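You operate a simulated robot arm through the tools that you are given. There is no shell and no other tool. Be economical: measure what you need, move in short steps, check, and stop when the job is done.

You are at the controls of a simulated robot arm. One attempt, no reset.

TASK
Slide the tailstock up to the bottle and dial the job card's stop.
Fine: lock the tilt with the red knob and the tailstock with the blue one; slide the dial gauge forward.

Only the result counts: the job must be done as asked and must still hold three seconds after the hand-in. Knocking over, shifting, dropping, spilling or breaking anything else fails it.

THE ROBOT
A 7-joint arm with a two-finger parallel gripper, fixed in place. Base frame: the origin is at the foot of the arm, x ahead of it, y to its left, z up; the work surface is at about z = 815. Readings come in mm, degrees, newtons and seconds.
With the tool pointing down near the work surface it reaches from about 240 to 680 mm from the base axis. Its first joint turns from -66.0 to 66.0 degrees. Payload 2.4 kg.
The TCP is the grasp point between the finger pads, 30 mm short of the fingertips. In the tool frame z runs along the fingers and y along their closing line. The gripper opens to 94 mm. The fingers are 28 mm wide and 10 mm thick; the gripper's body (50 by 96 mm) begins 55 mm behind the TCP.
Orientation is told as [roll, pitch, yaw] about the base's x, y, z axes, in that order, counted from this pose: with the fingers straight down and closing along the base's y, the tool's x points along the base's -x, its y along +y and its z along -z.

THE INTERFACE
- The arm moves only by the tool servo_tool. Its argument "steps" is a list of rows, each an object of numbers (a shift or turn left out is 0, a gripper value left out holds the last): "wx", "wy", "wz": the turn, a rotation vector about the tool's x, y, z in units of 4 degrees (1.0 is 4 degrees); "tx", "ty", "tz": the shift along the tool's x, y, z in units of 25 mm (1.0 is 25 mm); "fingers": the finger opening in mm, from 0 to 94. In form: [{"wx": .., "wy": .., "wz": .., "tx": .., "ty": .., "tz": .., "fingers": ..}, ...]. A call has 1 to 20 rows; each row shifts and turns the commanded pose from where the row before left it, along the tool's axes as they then stand. A call with a number of a shift or a turn outside -1 to 1 is refused whole. Each row takes 0.2 s and may step no farther than 50 mm and 8.6 degrees from the row before; otherwise, or with a gripper value out of range, the whole call is refused. A pose out of reach is approached as far as the arm can. The call stops where the force on the tool passes 70 N (or 10 N more than at its start, if that is more) or the arm is blocked; 0.2 s more then pass. Each finger travels about 153 mm/s and halts on what it meets, pressing with about 29 N; the grip force reading is that of the motor and also rises with nothing between the fingers. The clock runs only during rows and for 0.2 s after the last one: add rows that do not move to give the fingers time. The reply holds the time, the measured pose of the TCP, the force on the tool along the base axes, the opening and the grip force, in the units named above and with some noise, with the torque about the TCP (base axes, N m) and any sound that the robot's microphone picked up, and new pictures: "pictures" is both (left out), scene, wrist or none.
- Cameras (640 x 400 px; columns grow to the right, rows downward): "scene" is fixed at [40.8, 477.1, 1442.9]; the picture's right is [-0.73, -0.68, 0.00], its down [-0.40, 0.43, -0.81] and it looks along [0.55, -0.59, -0.59] (base axes); focal length 319 px, centre (320, 200). "wrist" rides on the gripper at [76, 14, -103] in the tool frame; the picture's right is [-0.18, 0.98, 0.00], its down [-0.75, -0.14, -0.64] and it looks along [-0.63, -0.12, 0.77] (tool axes); focal length 243 px, centre (320, 200). There is no depth. A picture from a camera that has moved, and an enlarged one, comes with that camera's place and axes in the base frame and with its lens.
- inspect(camera, box): a new picture of the part [left, top, right, bottom] of that camera's present view, enlarged. It takes no simulated time.
- close_job(): hands the job in; it is judged then, once.

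Work in short steps. Places have to be worked out from the pictures, the camera data and where the tool is seen: move nearer, look again, correct. Check each grasp and each placing, and mend what went wrong. You have 120 turns and 200 pictures in all, those below and enlarged ones among them. Open the gripper and draw the arm clear of the work before you hand the job in, unless the task says otherwise; then end with one line.

The tools are called after "Request:" as name(argument=value, ...) on one line, values as JSON. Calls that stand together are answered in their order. servo_tool: Moves the arm, as the interface text tells. Its arguments: {"type":"object","properties":{"steps":{"type":"array","items":{"type":"object","properties":{"wx":{"type":"number"},"wy":{"type":"number"},"wz":{"type":"number"},"tx":{"type":"number"},"ty":{"type":"number"},"tz":{"type":"number"},"fingers":{"type":"number"}}}},"pictures":{"type":"string","enum":["both","scene","wrist","none"]}},"required":["steps"]} The other tools are called the same way: inspect (camera, box) takes an enlarged picture of a part of a camera's view; close_job () hands the job in.

At the start:

```text
time_s: 0.0
ee_pos: [429.9, -16.5, 1165.9]
ee_rot: [0.0, 0.0, 0.1]
contact_force: [-0.7, -0.5, -1.0]
moment: [-0.03, -0.02, 0.03]
gripper_width: 93.8
grasp_force: 0.1
```

scene: 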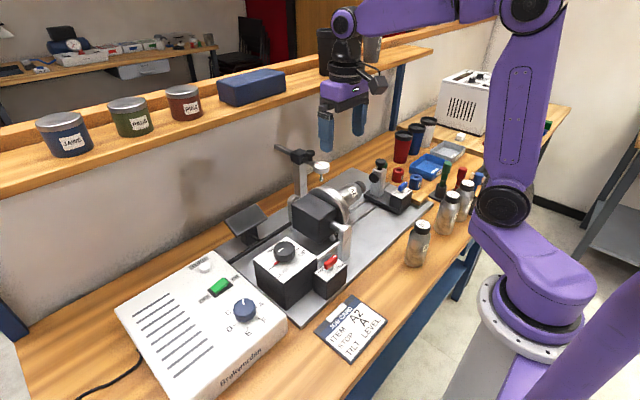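
wrist: 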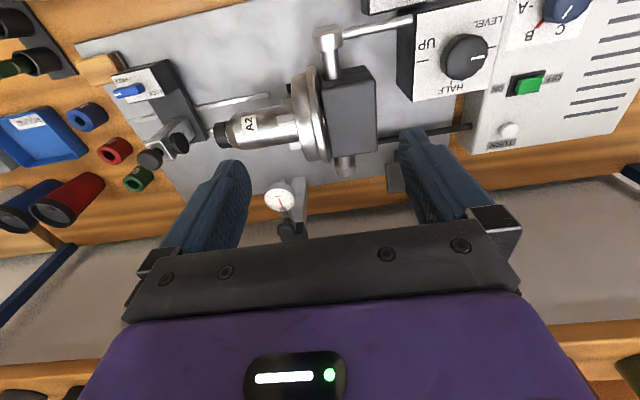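

I start by enlarging the scene: job card, chuck, knobs, tailstock.

Request:
inspect(camera="scene", box=[240, 230, 400, 370])

Request:
inspect(camera="scene", box=[270, 130, 450, 250])

Request:
inspect(camera="scene", box=[120, 250, 300, 390])

Request:
inspect(camera="wrist", box=[80, 30, 340, 200])

Request:
inspect(camera="wrist", box=[300, 0, 640, 180])

```text
2.86 times, centred on (320, 300) of scene
camera zoom: at [40.8, 477.1, 1442.9], right [-0.73, -0.68, 0.0], down [-0.4, 0.43, -0.81], along [0.55, -0.59, -0.59], focal length 911 px, centre (320, -86)
```

zoom: 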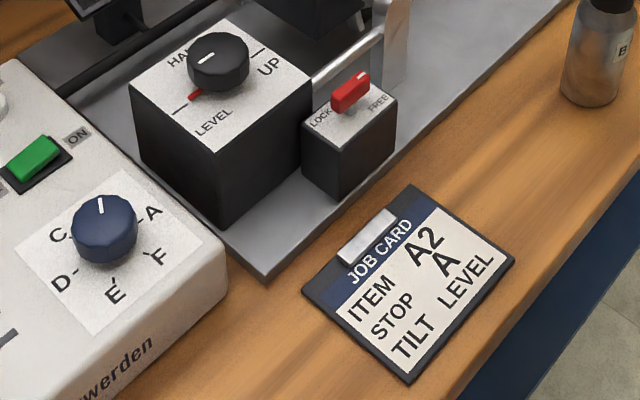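

```text
3.33 times, centred on (360, 190) of scene
camera zoom: at [40.8, 477.1, 1442.9], right [-0.73, -0.68, 0.0], down [-0.4, 0.43, -0.81], along [0.55, -0.59, -0.59], focal length 1063 px, centre (187, 233)
```

zoom: 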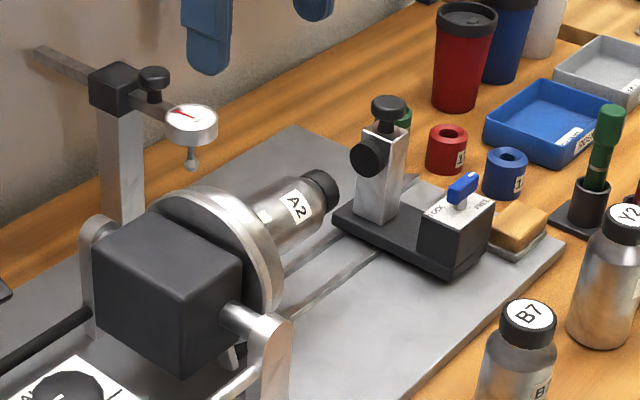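

```text
2.86 times, centred on (210, 320) of scene
camera zoom: at [40.8, 477.1, 1442.9], right [-0.73, -0.68, 0.0], down [-0.4, 0.43, -0.81], along [0.55, -0.59, -0.59], focal length 911 px, centre (634, -143)
```

zoom: 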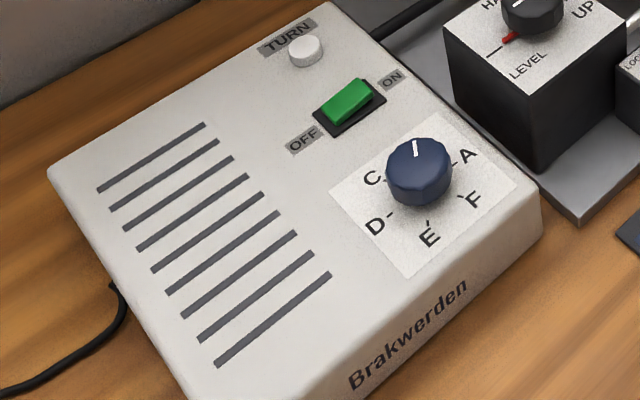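

```text
2.35 times, centred on (210, 115) of wrist
camera zoom: at [355.0, -2.0, 1270.0], right [0.18, 0.98, 0.0], down [0.75, -0.14, 0.64], along [0.63, -0.12, -0.77], focal length 571 px, centre (579, 400)
```

zoom: 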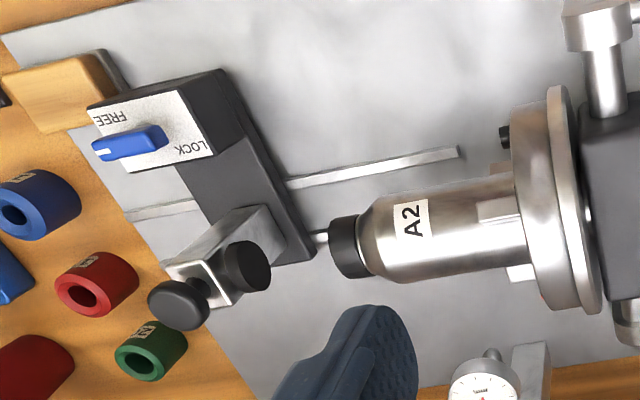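

```text
1.88 times, centred on (470, 90) of wrist
camera zoom: at [355.0, -2.0, 1270.0], right [0.18, 0.98, 0.0], down [0.75, -0.14, 0.64], along [0.63, -0.12, -0.77], focal length 457 px, centre (38, 407)
```

zoom: 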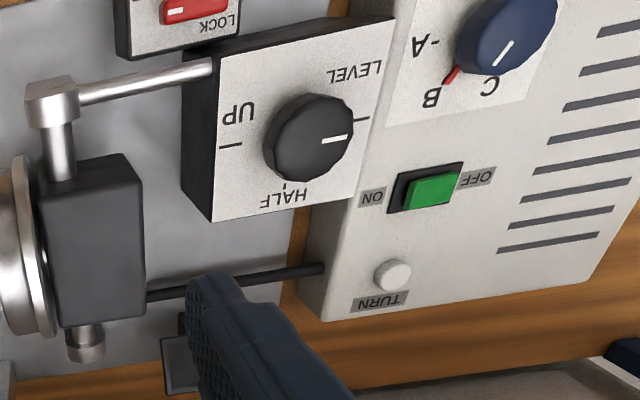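

The card reads ITEM A2, STOP A, TILT LEVEL. The tilt appears to be at LEVEL already and the dial is near B. I place the dial at about (420, 294, 885), so I move above it for a closer look.

Request:
servo_tool(steps=[{"ty": 1, "tz": 0.4}, {"ty": 1, "tz": 0.4}, {"ty": 1, "tz": 0.4}, {"ty": 1, "tz": 0.4}, {"ty": 1, "tz": 0.4}, {"ty": 1, "tz": 0.4}, {"ty": 1, "tz": 0.4}, {"ty": 1, "tz": 0.4}, {"ty": 1, "tz": 0.4}, {"ty": 1, "tz": 0.4}, {"ty": 1, "tz": 0.4}, {"ty": 1, "tz": 0.4}, {"ty": 0.4, "tz": 0.4}])

```text
time_s: 2.8
ee_pos: [430.9, 294.4, 1036.2]
ee_rot: [0.1, 0.0, 0.1]
contact_force: [0.2, 1.1, 0.8]
moment: [0.02, -0.01, -0.01]
gripper_width: 93.9
grasp_force: 0.0
camera wrist: at [354.8, 307.9, 1139.0], right [0.18, 0.98, 0.0], down [0.75, -0.14, 0.64], along [0.63, -0.12, -0.77], focal length 243 px, centre (320, 200)
```

scene: 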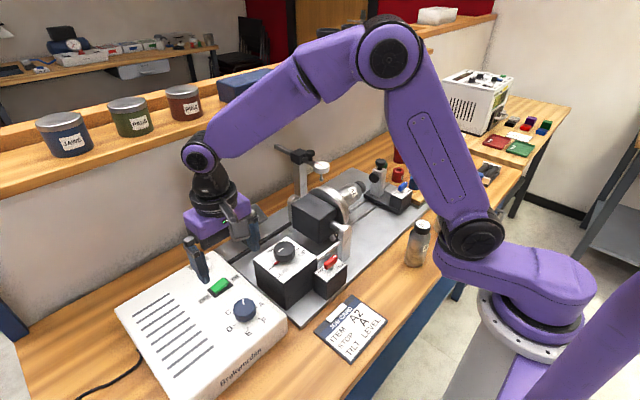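
wrist: 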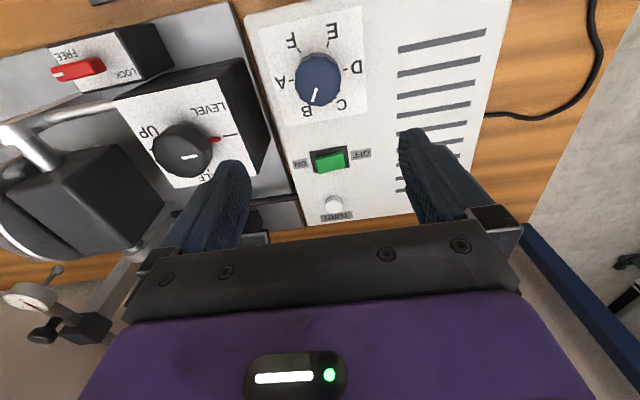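

Request:
inspect(camera="wrist", box=[240, 0, 400, 130])

Request:
inspect(camera="wrist", box=[40, 20, 260, 190])

Request:
inspect(camera="scene", box=[180, 230, 300, 340])

```text
3.08 times, centred on (320, 65) of wrist
camera zoom: at [354.8, 307.9, 1139.0], right [0.18, 0.98, 0.0], down [0.75, -0.14, 0.64], along [0.63, -0.12, -0.77], focal length 746 px, centre (320, 615)
```

zoom: 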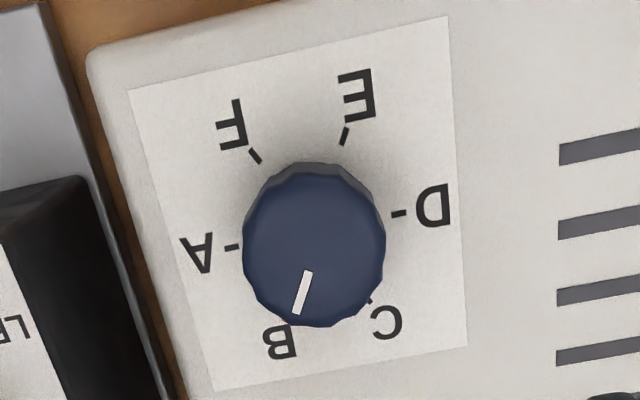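

```text
2.35 times, centred on (150, 105) of wrist
camera zoom: at [354.8, 307.9, 1139.0], right [0.18, 0.98, 0.0], down [0.75, -0.14, 0.64], along [0.63, -0.12, -0.77], focal length 571 px, centre (720, 424)
```

zoom: 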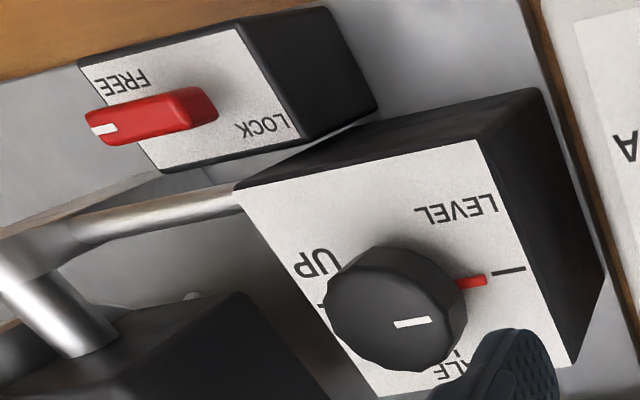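

```text
3.64 times, centred on (240, 285) of scene
camera zoom: at [40.8, 477.1, 1442.9], right [-0.73, -0.68, 0.0], down [-0.4, 0.43, -0.81], along [0.55, -0.59, -0.59], focal length 1160 px, centre (611, -109)
```

zoom: 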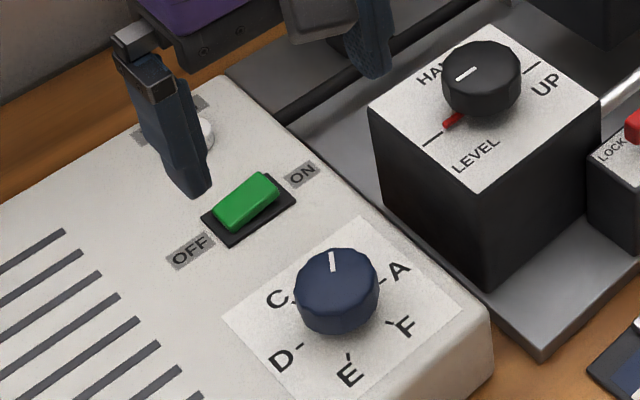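

The dial sits at B. Its top is at about (415, 294.5, 890) and it is about 43 mm across. I descend around it with the fingertips at about 879.

Request:
servo_tool(steps=[{"tx": 0.64, "tz": 0.8}, {"tz": 0.8}, {"tz": 0.8}, {"tz": 0.8}, {"tz": 0.8}, {"tz": 0.5}, {"tz": 0.4}, {}])

```text
time_s: 4.6
ee_pos: [414.9, 295.3, 914.0]
ee_rot: [0.0, 0.0, 0.0]
contact_force: [0.4, -0.1, 0.6]
moment: [-0.03, 0.01, 0.01]
gripper_width: 93.9
grasp_force: 0.0
camera wrist: at [338.9, 309.3, 1016.8], right [0.18, 0.98, 0.0], down [0.75, -0.14, 0.64], along [0.63, -0.12, -0.77], focal length 243 px, centre (320, 200)
```

scene: 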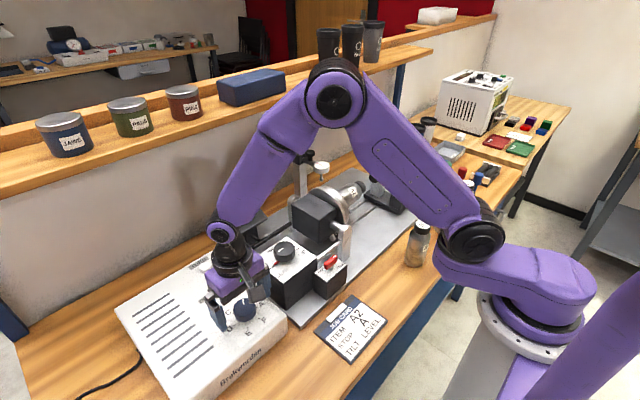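
wrist: 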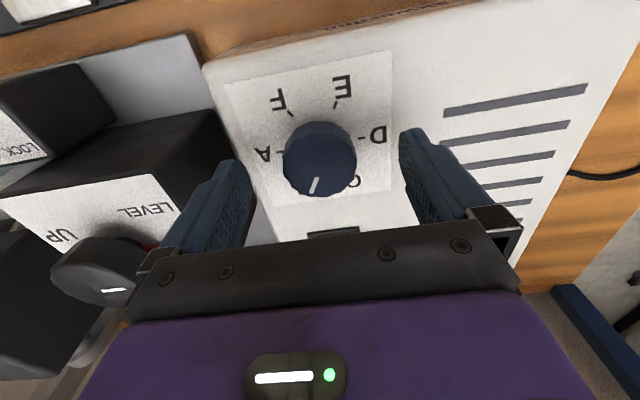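

Centred well. I lower 7 mm and close on the knob.

Request:
servo_tool(steps=[{"tx": 0.12, "tz": 0.28}, {"fingers": 40}, {"fingers": 30}, {}, {}])

```text
time_s: 5.8
ee_pos: [412.1, 294.5, 907.7]
ee_rot: [0.0, -0.1, 0.0]
contact_force: [0.6, 2.1, 1.3]
moment: [0.07, -0.14, -0.02]
gripper_width: 43.2
grasp_force: 45.1
camera wrist: at [336.5, 309.0, 1010.1], right [0.18, 0.98, 0.0], down [0.75, -0.14, 0.64], along [0.63, -0.12, -0.77], focal length 243 px, centre (320, 200)
```

scene: 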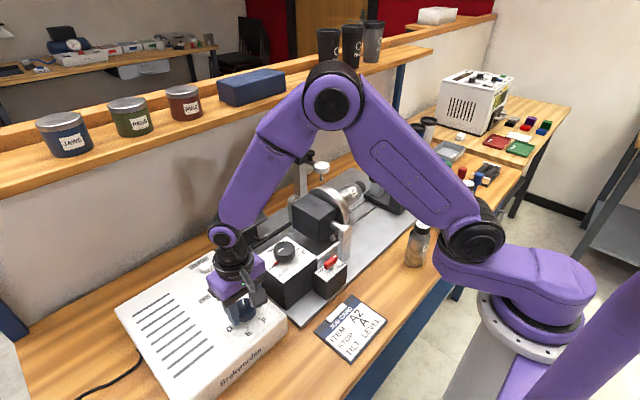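
wrist: 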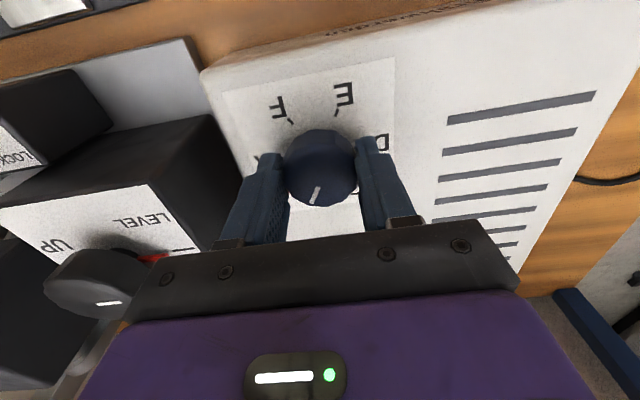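

Gripped at 43 mm. I turn 60° clockwise as seen from above (+z of the tool), watching the torque.

Request:
servo_tool(steps=[{"wz": 1}, {"wz": 1}, {"wz": 1}, {"wz": 1}, {"wz": 1}, {"wz": 1}, {"wz": 1}, {"wz": 1}])

```text
time_s: 7.6
ee_pos: [413.1, 295.8, 907.7]
ee_rot: [0.2, -0.1, -32.0]
contact_force: [9.0, 26.3, -17.2]
moment: [0.44, -0.06, 0.05]
gripper_width: 43.1
grasp_force: 44.9
camera wrist: at [355.6, 347.9, 1010.2], right [0.68, 0.74, 0.01], down [0.56, -0.52, 0.64], along [0.48, -0.43, -0.77], focal length 243 px, centre (320, 200)
```

scene: 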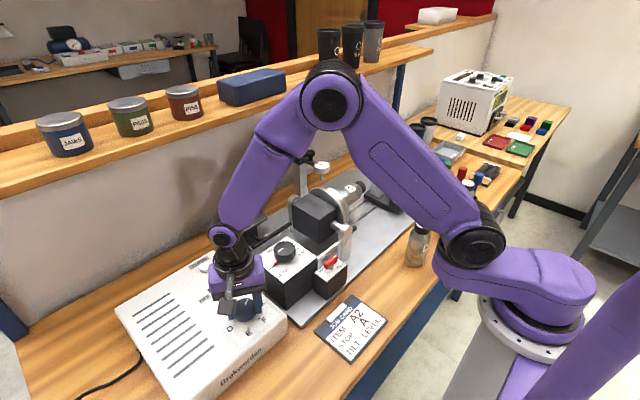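
wrist: 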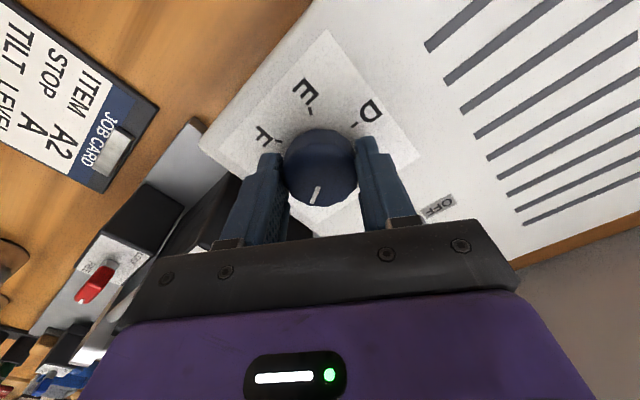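

The pointer turned with the fingers. I continue the remaining 28°.

Request:
servo_tool(steps=[{"wz": 1}, {"wz": 1}, {"wz": 1}, {"wz": 1}, {"wz": 1}, {"wz": 1}, {"wz": 1}, {}])

```text
time_s: 9.4
ee_pos: [414.1, 296.4, 907.9]
ee_rot: [0.5, 0.1, -60.0]
contact_force: [5.3, 29.6, -10.7]
moment: [0.67, -0.38, 0.01]
gripper_width: 43.0
grasp_force: 44.6
camera wrist: at [387.3, 368.8, 1010.9], right [0.94, 0.33, 0.01], down [0.25, -0.73, 0.64], along [0.22, -0.6, -0.77], focal length 243 px, centre (320, 200)
```

scene: 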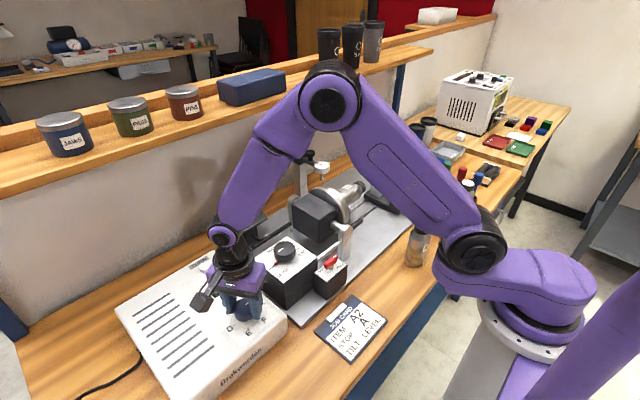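
wrist: 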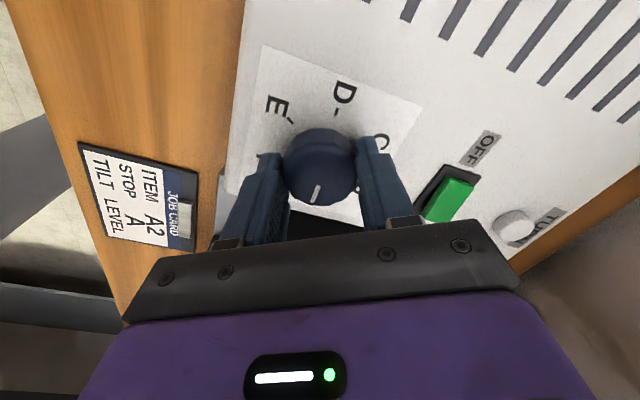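

I release with only a small opening, because the switch is near, and then rise.

Request:
servo_tool(steps=[{"fingers": 54}, {}, {"tz": -0.8}, {"tz": -0.8}, {"tz": -0.8}, {"tz": -0.8}, {"tz": -0.8}])

Request:
inspect(camera="scene", box=[200, 270, 290, 350])

Request:
inspect(camera="wrist", box=[230, 40, 400, 200])

```text
time_s: 11.0
ee_pos: [410.9, 294.8, 1008.0]
ee_rot: [-0.1, 0.1, -60.0]
contact_force: [0.8, -0.3, 0.4]
moment: [-0.02, -0.02, 0.0]
gripper_width: 53.9
grasp_force: 0.1
camera wrist: at [385.4, 367.1, 1111.3], right [0.94, 0.33, 0.0], down [0.26, -0.72, 0.64], along [0.21, -0.61, -0.77], focal length 243 px, centre (320, 200)
```

scene: 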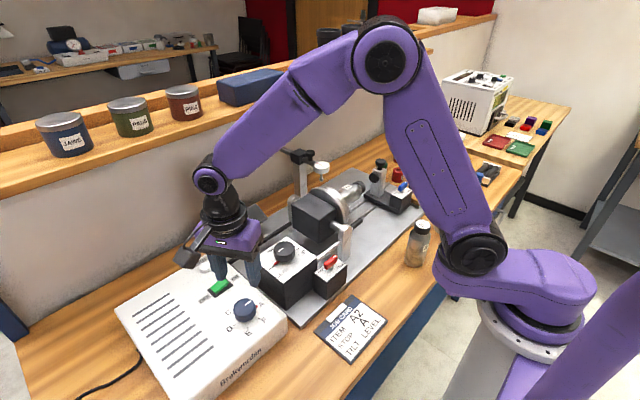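
wrist: 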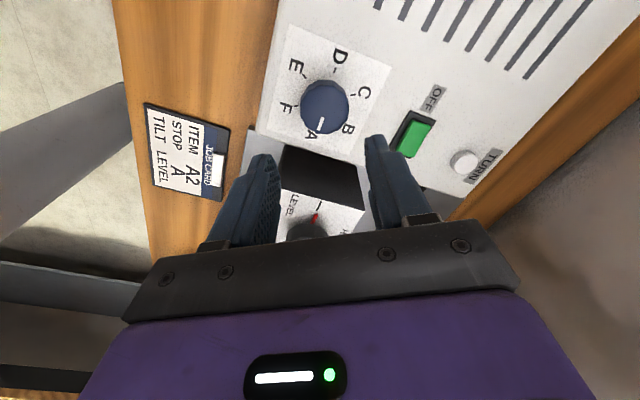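

```text
5.00 times, centred on (245, 310) of scene
camera zoom: at [40.8, 477.1, 1442.9], right [-0.73, -0.68, 0.0], down [-0.4, 0.43, -0.81], along [0.55, -0.59, -0.59], focal length 1595 px, centre (695, -350)
```

zoom: 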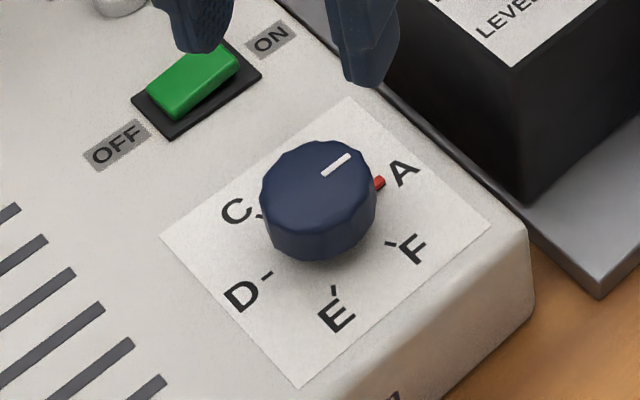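

```text
2.50 times, centred on (315, 120) of wrist
camera zoom: at [385.4, 367.1, 1111.3], right [0.94, 0.33, 0.0], down [0.26, -0.72, 0.64], along [0.21, -0.61, -0.77], focal length 606 px, centre (332, 400)
```

zoom: 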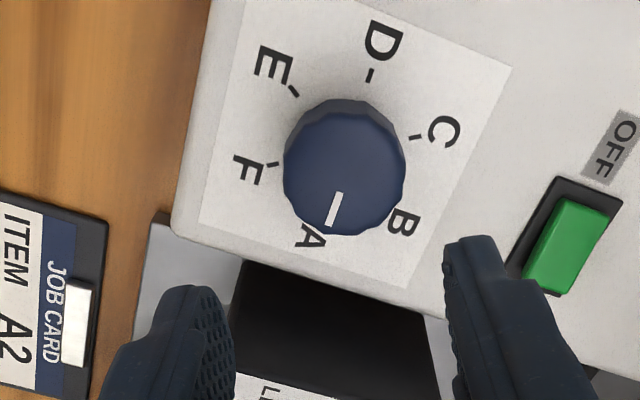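

The dial is on A. I turn the wrist back to yaw 0 and move over toward the red knob, estimated at (372, 93, 902), for a close view.

Request:
servo_tool(steps=[{"wz": -1, "tz": -0.4}, {"wz": -1, "tz": -0.4}, {"wz": -1, "tz": -0.4}, {"wz": -1, "tz": -0.4}, {"wz": -1}, {"wz": -1}, {"wz": -1}, {"wz": -1}, {"wz": -1}, {"wz": -1}, {"wz": -1}, {"wz": -1}, {"wz": -1}, {"wz": -1}, {"wz": -1}], pictures="none")

Request:
servo_tool(steps=[{"ty": -1, "fingers": 60}, {"ty": -1}, {"ty": -1}, {"ty": -1}, {"ty": -1}, {"ty": -1, "tx": 0.5}, {"ty": -1, "tx": 0.5}, {"ty": -1}])

Request:
inspect(camera="wrist", box=[220, 0, 420, 150])

```text
time_s: 14.2
ee_pos: [412.4, 293.8, 1047.4]
ee_rot: [0.0, 0.0, 0.1]
contact_force: [0.2, -1.3, -0.2]
moment: [-0.02, 0.03, -0.01]
gripper_width: 54.1
grasp_force: 0.0
```

```text
time_s: 16.0
ee_pos: [385.6, 93.2, 1046.6]
ee_rot: [0.0, -0.1, 0.0]
contact_force: [0.0, 0.1, -0.3]
moment: [-0.02, 0.01, -0.03]
gripper_width: 59.8
grasp_force: 0.1
camera wrist: at [308.7, 107.7, 1149.2], right [0.18, 0.98, 0.0], down [0.75, -0.14, 0.64], along [0.63, -0.12, -0.77], focal length 243 px, centre (320, 200)
```

scene: 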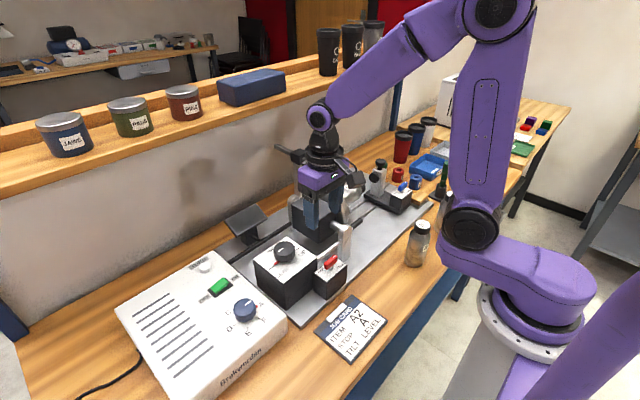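
wrist: 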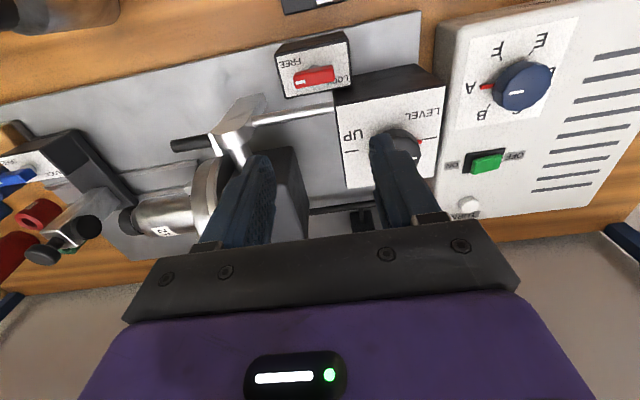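

```text
2.67 times, centred on (320, 75) of wrist
camera zoom: at [308.7, 107.7, 1149.2], right [0.18, 0.98, 0.0], down [0.75, -0.14, 0.64], along [0.63, -0.12, -0.77], focal length 647 px, centre (320, 533)
```

zoom: 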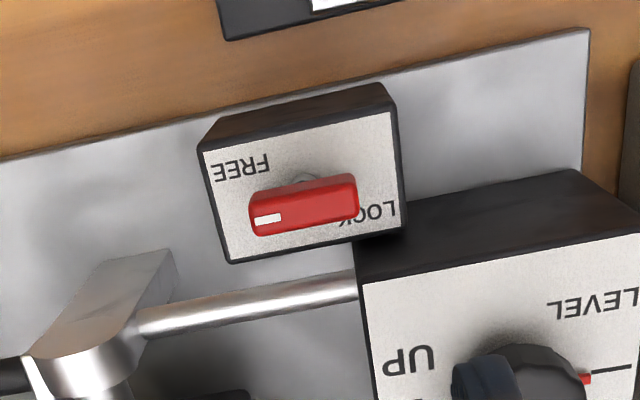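

The red knob is a bar about 38 mm long at about (366, 90.5, 900), and its white end points to -y (FREE). I turn the tool by +90° so the fingers close along x, center over the bar, and narrow the fingers.

Request:
servo_tool(steps=[{"wz": 1, "tx": 0.4, "fingers": 60}, {"wz": 1, "tx": 0.4}, {"wz": 1}, {"wz": 1}, {"wz": 1}, {"wz": 1}, {"wz": 1}, {"wz": 1}, {"wz": 1}, {"wz": 1}, {"wz": 1}, {"wz": 1}, {"wz": 1}, {"wz": 1}, {"wz": 1}, {"wz": 1}, {"wz": 1}, {"wz": 1}, {"wz": 1}, {"wz": 1}], pictures="none")

Request:
servo_tool(steps=[{"wz": 1, "tz": 0.8}, {"wz": 1, "tz": 0.8}, {"wz": 0.5, "tz": 0.8}, {}])

Request:
inspect(camera="wrist", box=[230, 50, 420, 190])

```text
time_s: 20.2
ee_pos: [367.7, 95.3, 1047.0]
ee_rot: [0.0, 0.0, -80.1]
contact_force: [-0.5, -1.2, -0.4]
moment: [-0.07, -0.03, 0.01]
gripper_width: 60.0
grasp_force: 0.0
```

```text
time_s: 21.2
ee_pos: [367.1, 94.9, 987.0]
ee_rot: [0.0, 0.0, -90.0]
contact_force: [-0.2, -0.3, -0.3]
moment: [0.02, -0.02, -0.01]
gripper_width: 59.8
grasp_force: 0.1
camera wrist: at [381.4, 171.8, 1089.0], right [0.98, -0.18, 0.0], down [-0.14, -0.75, 0.64], along [-0.12, -0.63, -0.77], focal length 243 px, centre (320, 200)
```

scene: 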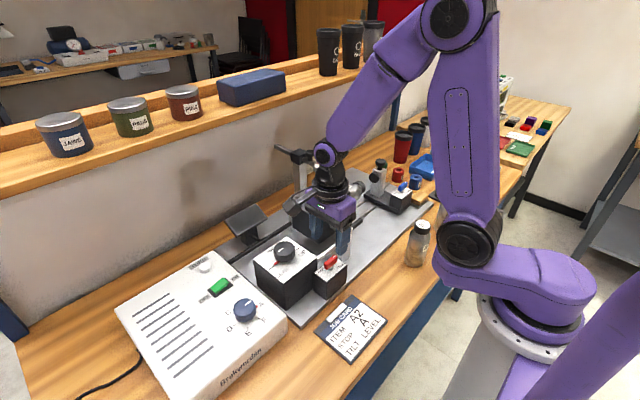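
wrist: 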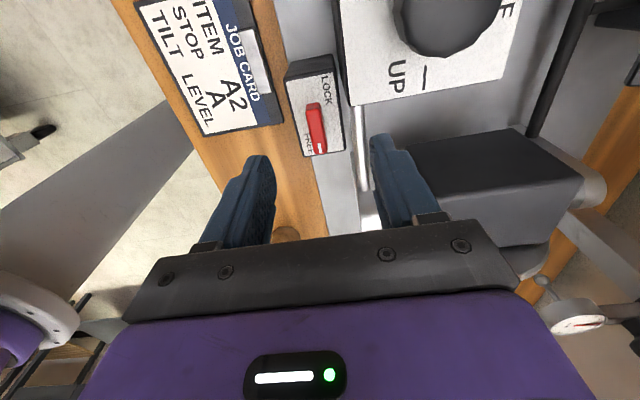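

```text
2.86 times, centred on (325, 120) of wrist
camera zoom: at [381.4, 171.8, 1089.0], right [0.98, -0.18, 0.0], down [-0.14, -0.75, 0.64], along [-0.12, -0.63, -0.77], focal length 693 px, centre (306, 429)
```

zoom: 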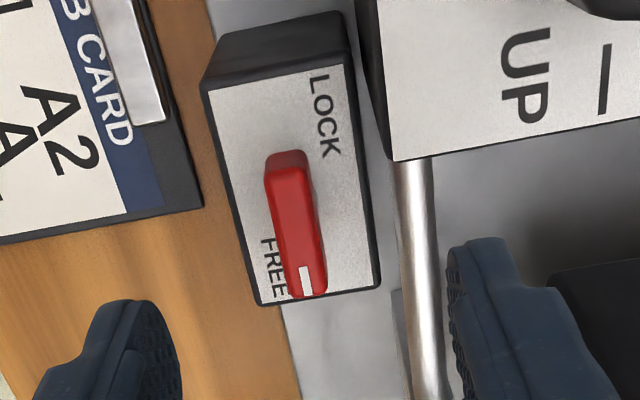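

The labels sit at opposite corners, with FREE under the white end now. I close the fingers to 26 mm and descend around the bar.

Request:
servo_tool(steps=[{"fingers": 26, "tx": -0.08, "ty": -0.14}, {}, {"tz": 0.8}, {"tz": 0.8}, {"tz": 0.6}, {}])

Request:
inspect(camera="wrist", box=[230, 80, 420, 220])

Request:
inspect(camera="scene", box=[280, 210, 380, 310])

```text
time_s: 22.6
ee_pos: [364.4, 92.7, 931.7]
ee_rot: [0.0, 0.0, -90.0]
contact_force: [1.1, 0.4, 0.1]
moment: [0.01, -0.01, 0.0]
gripper_width: 25.7
grasp_force: 0.0
camera wrist: at [378.1, 169.1, 1035.2], right [0.98, -0.18, 0.0], down [-0.14, -0.75, 0.64], along [-0.12, -0.63, -0.77], focal length 243 px, centre (320, 200)
```

scene: 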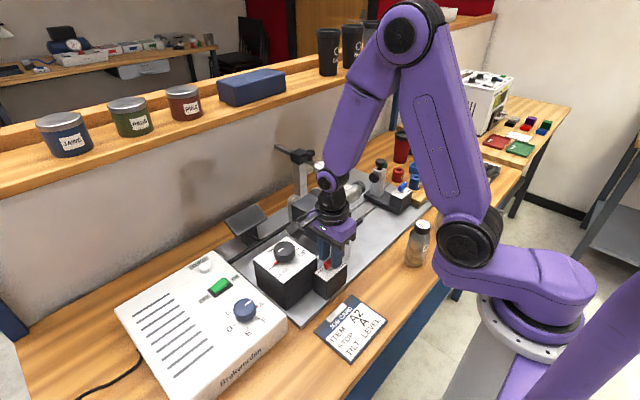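
wrist: 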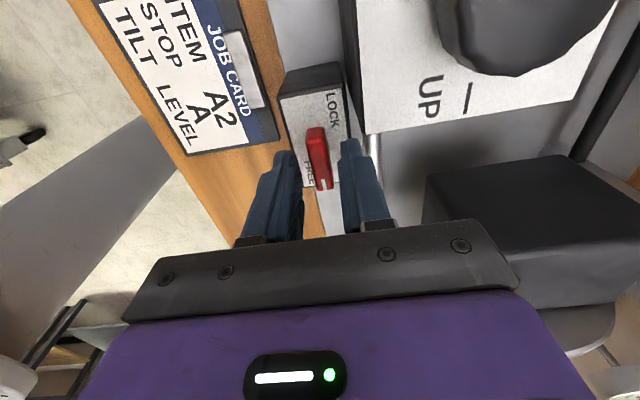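

```text
2.86 times, centred on (325, 150) of wrist
camera zoom: at [378.1, 169.1, 1035.2], right [0.98, -0.18, 0.0], down [-0.14, -0.75, 0.64], along [-0.12, -0.63, -0.77], focal length 693 px, centre (306, 343)
```

zoom: 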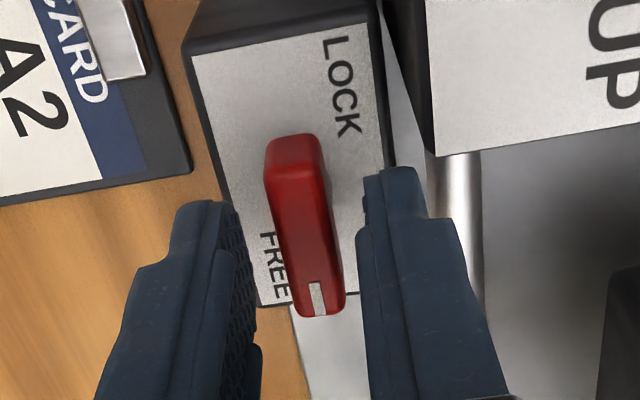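

```text
4.00 times, centred on (330, 260) of scene
camera zoom: at [40.8, 477.1, 1442.9], right [-0.73, -0.68, 0.0], down [-0.4, 0.43, -0.81], along [0.55, -0.59, -0.59], focal length 1276 px, centre (280, -40)
```

zoom: 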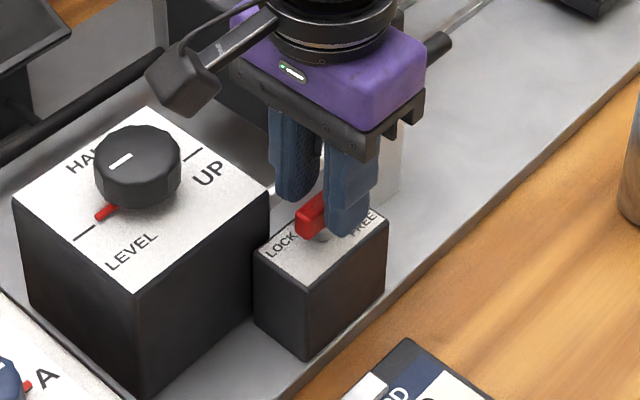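

The bar lies between the fingers. I lower 10 mm and grip.

Request:
servo_tool(steps=[{"tz": 0.36, "tx": 0.06}, {"fingers": 8}, {"fingers": 4}, {}, {}])

Request:
inspect(camera="wrist", box=[230, 80, 420, 220])

```text
time_s: 23.8
ee_pos: [363.9, 94.9, 923.9]
ee_rot: [-0.1, 0.0, -90.1]
contact_force: [-1.3, -1.2, 7.4]
moment: [-0.17, 0.04, 0.0]
gripper_width: 11.6
grasp_force: 44.8
camera wrist: at [378.2, 170.0, 1026.5], right [0.98, -0.18, 0.0], down [-0.14, -0.75, 0.64], along [-0.12, -0.63, -0.77], focal length 243 px, centre (320, 200)
```

scene: 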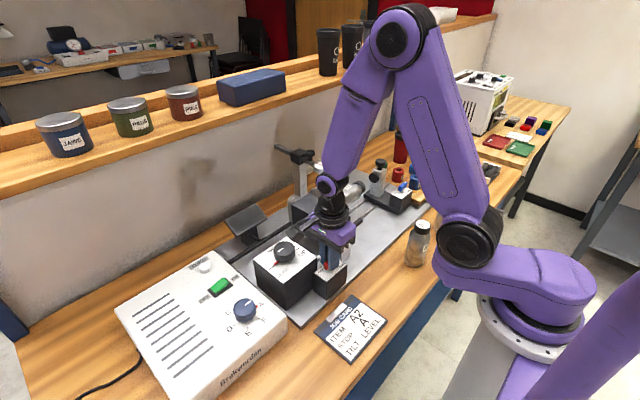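
wrist: 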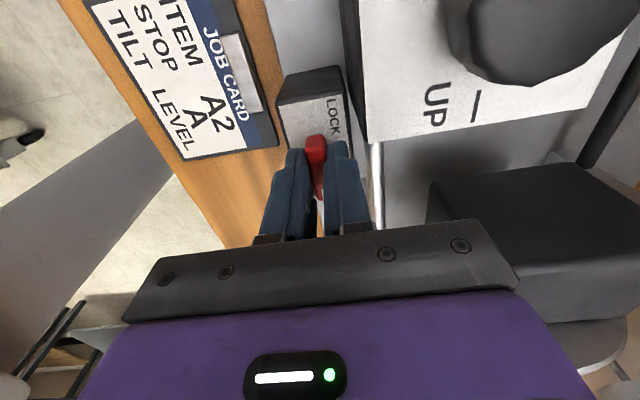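

```text
2.86 times, centred on (325, 150) of wrist
camera zoom: at [378.2, 170.0, 1026.5], right [0.98, -0.18, 0.0], down [-0.14, -0.75, 0.64], along [-0.12, -0.63, -0.77], focal length 693 px, centre (306, 343)
```

zoom: 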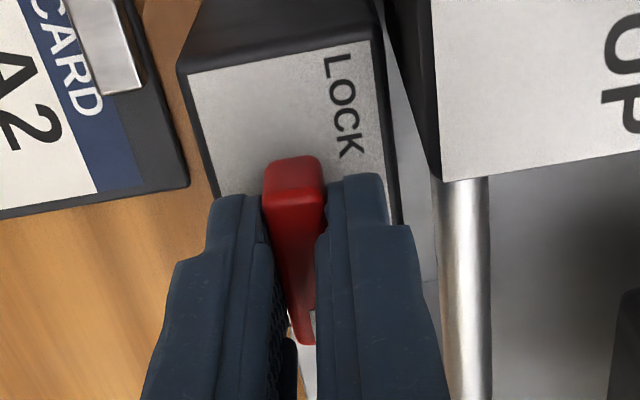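

Gripped (11.6 mm), with slight upward contact on the tips. I raise 1.5 mm and turn counter-clockwise 40° first.

Request:
servo_tool(steps=[{"tz": -0.08}, {"wz": -1}, {"wz": -1}, {"wz": -1}, {"wz": -1}, {"wz": -1}, {"wz": -1}, {"wz": -1}, {"wz": -1}, {"wz": -1}, {"wz": -1}])

Request:
inspect(camera="wrist", box=[230, 80, 420, 220])

```text
time_s: 26.2
ee_pos: [362.9, 93.4, 924.2]
ee_rot: [-0.3, 0.1, -49.9]
contact_force: [-6.9, -6.1, -33.6]
moment: [-0.23, -0.24, -0.03]
gripper_width: 11.8
grasp_force: 45.5
camera wrist: at [324.9, 161.1, 1028.5], right [0.87, 0.49, 0.0], down [0.38, -0.67, 0.64], along [0.31, -0.56, -0.77], focal length 243 px, centre (320, 200)
```

scene: 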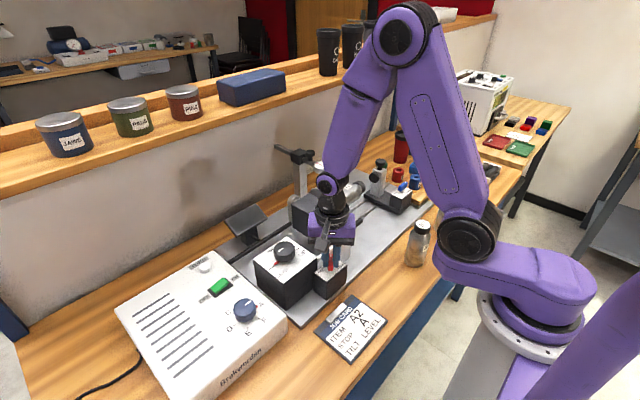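
wrist: 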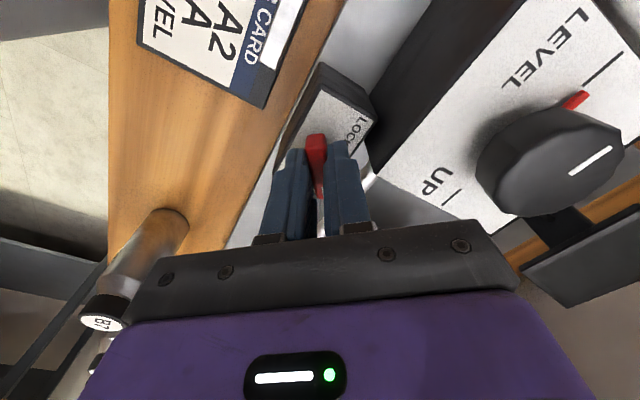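

```text
2.86 times, centred on (325, 150) of wrist
camera zoom: at [324.9, 161.1, 1028.5], right [0.87, 0.49, 0.0], down [0.38, -0.67, 0.64], along [0.31, -0.56, -0.77], focal length 693 px, centre (306, 343)
```

zoom: 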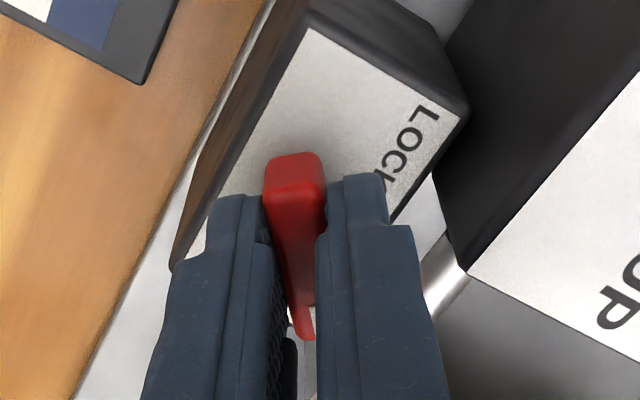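

It turns freely. I continue to 90° in total, easing down a hair since the grip is pulling up.

Request:
servo_tool(steps=[{"tz": 0.06}, {"wz": -1}, {"wz": -1}, {"wz": -1}, {"wz": -1}, {"wz": -1}, {"wz": -1}, {"wz": -1}, {"wz": -1}, {"wz": -1}, {"wz": -1}, {"wz": -1}, {"wz": -1}, {"wz": -0.5}])

Request:
inspect(camera="wrist", box=[230, 80, 420, 220])

```text
time_s: 29.2
ee_pos: [360.2, 92.8, 922.8]
ee_rot: [0.0, 0.3, -0.2]
contact_force: [-10.5, -35.7, 22.1]
moment: [-0.78, -0.54, -0.11]
gripper_width: 11.8
grasp_force: 45.3
camera wrist: at [286.4, 106.3, 1027.0], right [0.19, 0.98, 0.0], down [0.76, -0.14, 0.64], along [0.63, -0.12, -0.77], focal length 243 px, centre (320, 200)
```

scene: 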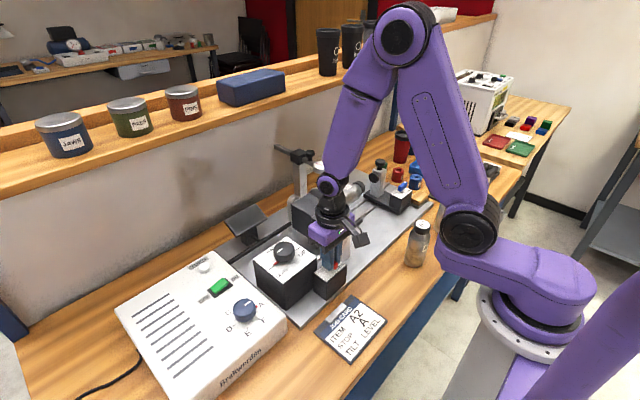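
wrist: 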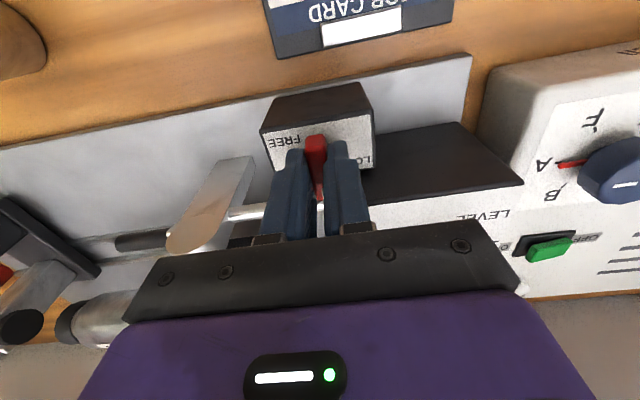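

```text
2.86 times, centred on (325, 150) of wrist
camera zoom: at [286.4, 106.3, 1027.0], right [0.19, 0.98, 0.0], down [0.76, -0.14, 0.64], along [0.63, -0.12, -0.77], focal length 693 px, centre (306, 343)
```

zoom: 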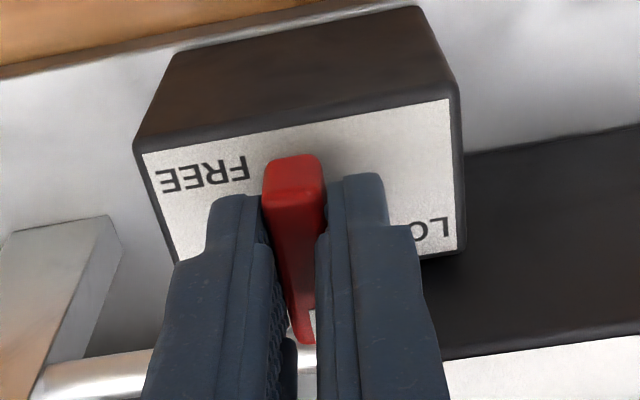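

Now pointing +x. I test a further 8° to feel whether there is an end stop here.

Request:
servo_tool(steps=[{"wz": -1}, {"wz": -1}, {}], pictures="wrist")

```text
time_s: 30.0
ee_pos: [362.7, 91.8, 923.5]
ee_rot: [-0.1, 0.4, 7.7]
contact_force: [-9.2, -30.2, -9.8]
moment: [-0.57, 0.12, -1.56]
gripper_width: 14.6
grasp_force: 44.6
camera wrist: at [285.2, 95.8, 1027.1], right [0.05, 1.0, 0.0], down [0.77, -0.04, 0.64], along [0.64, -0.03, -0.77], focal length 243 px, centre (320, 200)
```

wrist: 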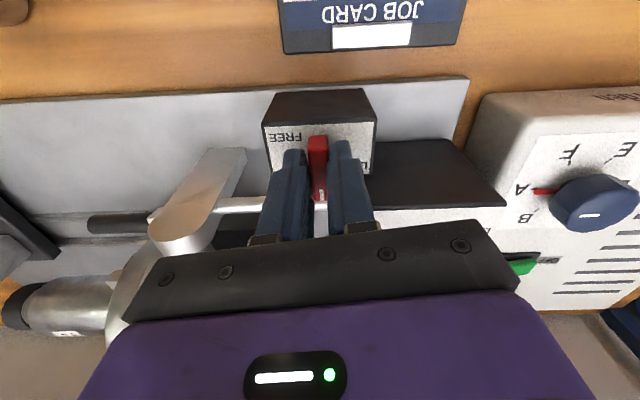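

The torque jumped to 1.56 N m and the fingers were forced wider, so there is a stop at 90° and LOCK is reached. I turn back 8° to relax, open, and rise.

Request:
servo_tool(steps=[{"wz": 1}, {"wz": 0.8}, {"fingers": 24}, {}, {"tz": -0.8}, {"tz": -0.8}, {"tz": -0.8}, {"tz": -0.8}, {"tz": -0.8}])

Request:
inspect(camera="wrist", box=[220, 20, 420, 160])

Request:
inspect(camera="scene", box=[280, 210, 380, 310])

```text
time_s: 32.0
ee_pos: [364.4, 94.1, 1024.7]
ee_rot: [0.0, -0.1, 0.8]
contact_force: [-0.4, -0.7, 0.3]
moment: [-0.02, -0.01, 0.02]
gripper_width: 24.1
grasp_force: 0.1
camera wrist: at [287.4, 106.7, 1126.8], right [0.17, 0.99, 0.0], down [0.76, -0.13, 0.64], along [0.63, -0.11, -0.77], focal length 243 px, centre (320, 200)
```

scene: 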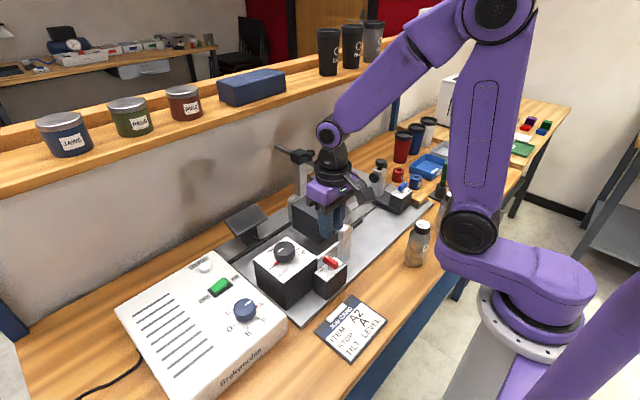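
wrist: 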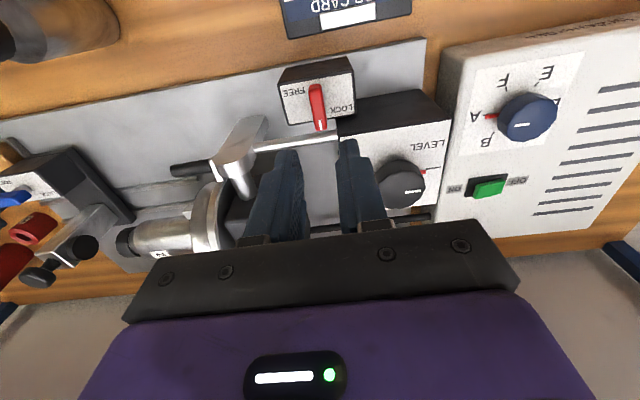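

```text
2.86 times, centred on (320, 90) of wrist
camera zoom: at [287.4, 106.7, 1126.8], right [0.17, 0.99, 0.0], down [0.76, -0.13, 0.64], along [0.63, -0.11, -0.77], focal length 693 px, centre (320, 514)
```

zoom: 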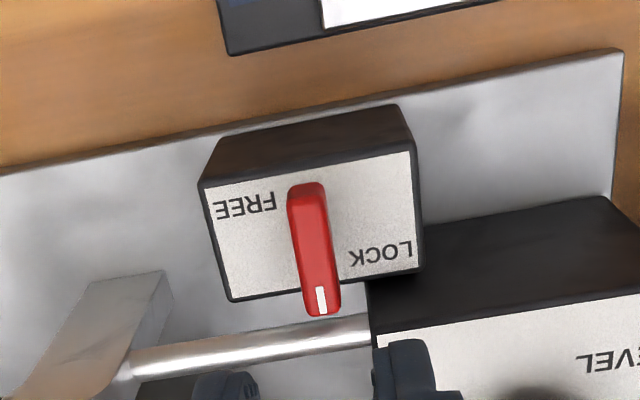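

```text
4.00 times, centred on (330, 260) of scene
camera zoom: at [40.8, 477.1, 1442.9], right [-0.73, -0.68, 0.0], down [-0.4, 0.43, -0.81], along [0.55, -0.59, -0.59], focal length 1276 px, centre (280, -40)
```

zoom: 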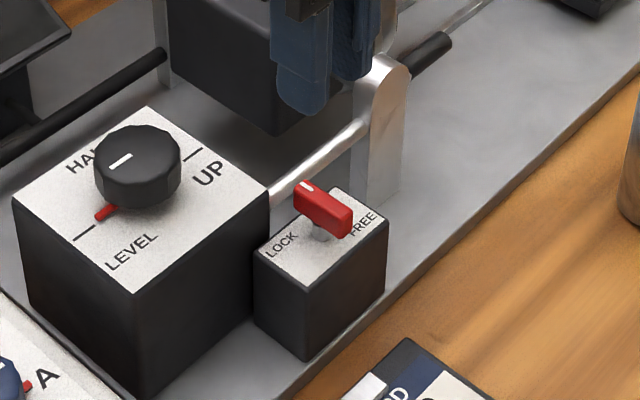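

The red knob is on LOCK. Next is the tailstock: I rise a little and move to about (390, -230, 1080) to look at it.

Request:
servo_tool(steps=[{"tz": -1, "ty": -1}, {"tz": -1, "ty": -1}, {"ty": -1}, {"ty": -1}, {"ty": -1}, {"ty": -1}, {"ty": -1}, {"ty": -1}, {"ty": -1}, {"ty": -1}, {"ty": -1}, {"ty": -1, "tx": -0.5}, {"ty": -1, "tx": -0.5}, {}])

Request:
inspect(camera="wrist", box=[180, 0, 500, 200])

Request:
inspect(camera="scene", box=[270, 130, 450, 250])

```text
time_s: 35.0
ee_pos: [392.7, -231.6, 1074.9]
ee_rot: [0.0, 0.1, 0.8]
contact_force: [0.2, 0.4, 0.9]
moment: [0.0, 0.03, 0.01]
gripper_width: 23.7
grasp_force: 0.2
camera wrist: at [317.2, -217.9, 1177.6], right [0.17, 0.99, 0.0], down [0.76, -0.13, 0.64], along [0.63, -0.11, -0.77], focal length 243 px, centre (320, 200)
```

scene: 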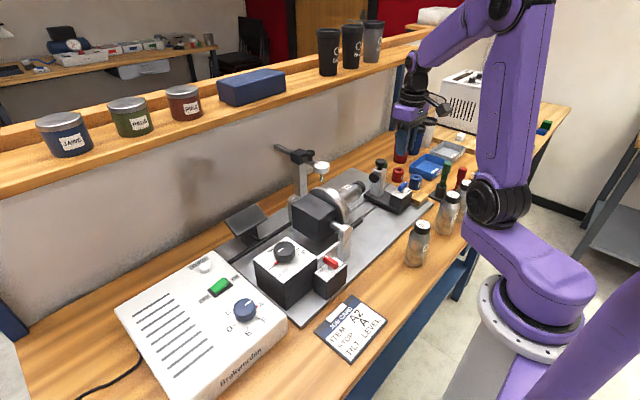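
wrist: 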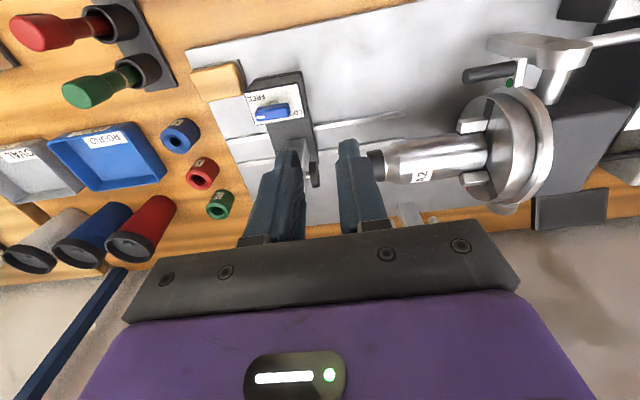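

```text
2.00 times, centred on (340, 100) of wrist
camera zoom: at [317.2, -217.9, 1177.6], right [0.17, 0.99, 0.0], down [0.76, -0.13, 0.64], along [0.63, -0.11, -0.77], focal length 485 px, centre (280, 400)
```

zoom: 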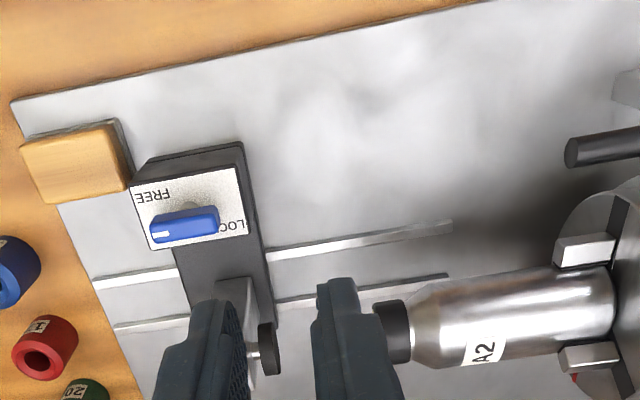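

```text
3.33 times, centred on (360, 190) of scene
camera zoom: at [40.8, 477.1, 1442.9], right [-0.73, -0.68, 0.0], down [-0.4, 0.43, -0.81], along [0.55, -0.59, -0.59], focal length 1063 px, centre (187, 233)
```

zoom: 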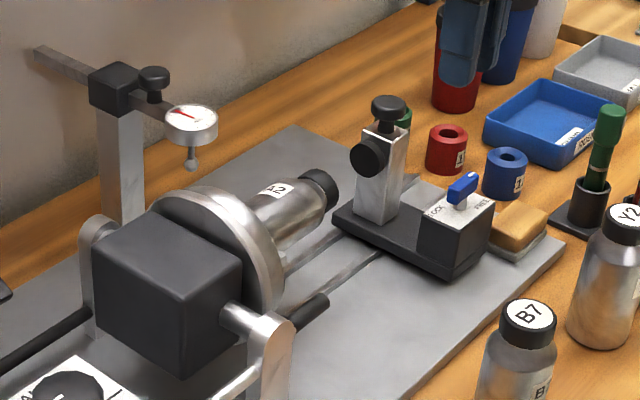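

The tailstock post is at about (485, -272) with its knob top at about 967. The pad face is at y≈-247 and the cap face at y≈-184, so about 63 mm of travel. I turn the tool 90° and go above the post to grip it along x.

Request:
servo_tool(steps=[{"wz": 1, "fingers": 60, "tx": -0.9}, {"wz": 1, "tx": -0.9}, {"wz": 1, "tx": -0.9}, {"wz": 1, "tx": -0.9}, {"wz": 1}, {"wz": 1}, {"wz": 1}, {"wz": 1}, {"wz": 1}, {"wz": 1}, {"wz": 1}, {"wz": 1}, {"wz": 1}, {"wz": 1}, {"wz": 1}, {"wz": 1}, {"wz": 1}, {"wz": 1}, {"wz": 1}, {"wz": 1}], pictures="none")

Request:
servo_tool(steps=[{"wz": 1}, {"wz": 1}, {"wz": 0.6}, {}])

```text
time_s: 39.2
ee_pos: [482.4, -238.7, 1074.4]
ee_rot: [-0.1, 0.0, -79.3]
contact_force: [0.5, 0.0, 0.4]
moment: [0.02, -0.01, 0.0]
gripper_width: 60.3
grasp_force: 0.1
```

```text
time_s: 40.2
ee_pos: [484.0, -239.1, 1073.9]
ee_rot: [-0.1, 0.0, -89.7]
contact_force: [0.0, 0.7, -0.6]
moment: [0.02, 0.0, 0.02]
gripper_width: 59.9
grasp_force: 0.2
camera wrist: at [496.7, -162.6, 1177.1], right [0.98, -0.18, 0.0], down [-0.14, -0.75, 0.64], along [-0.11, -0.63, -0.77], focal length 243 px, centre (320, 200)
```

scene: 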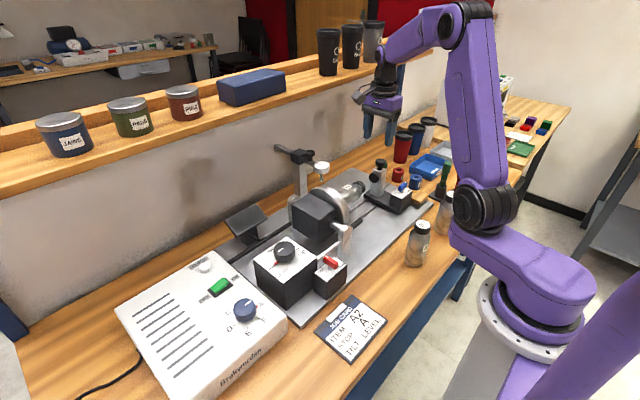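
wrist: 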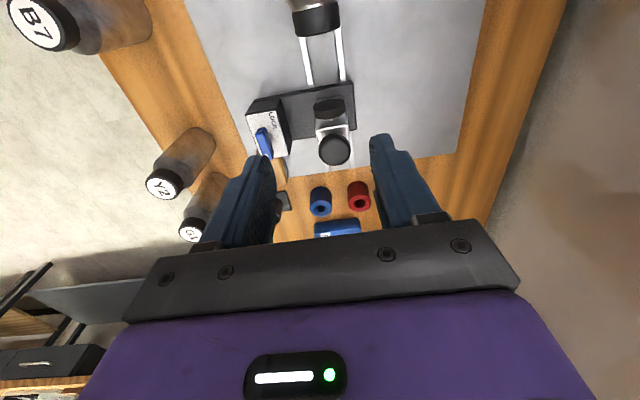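

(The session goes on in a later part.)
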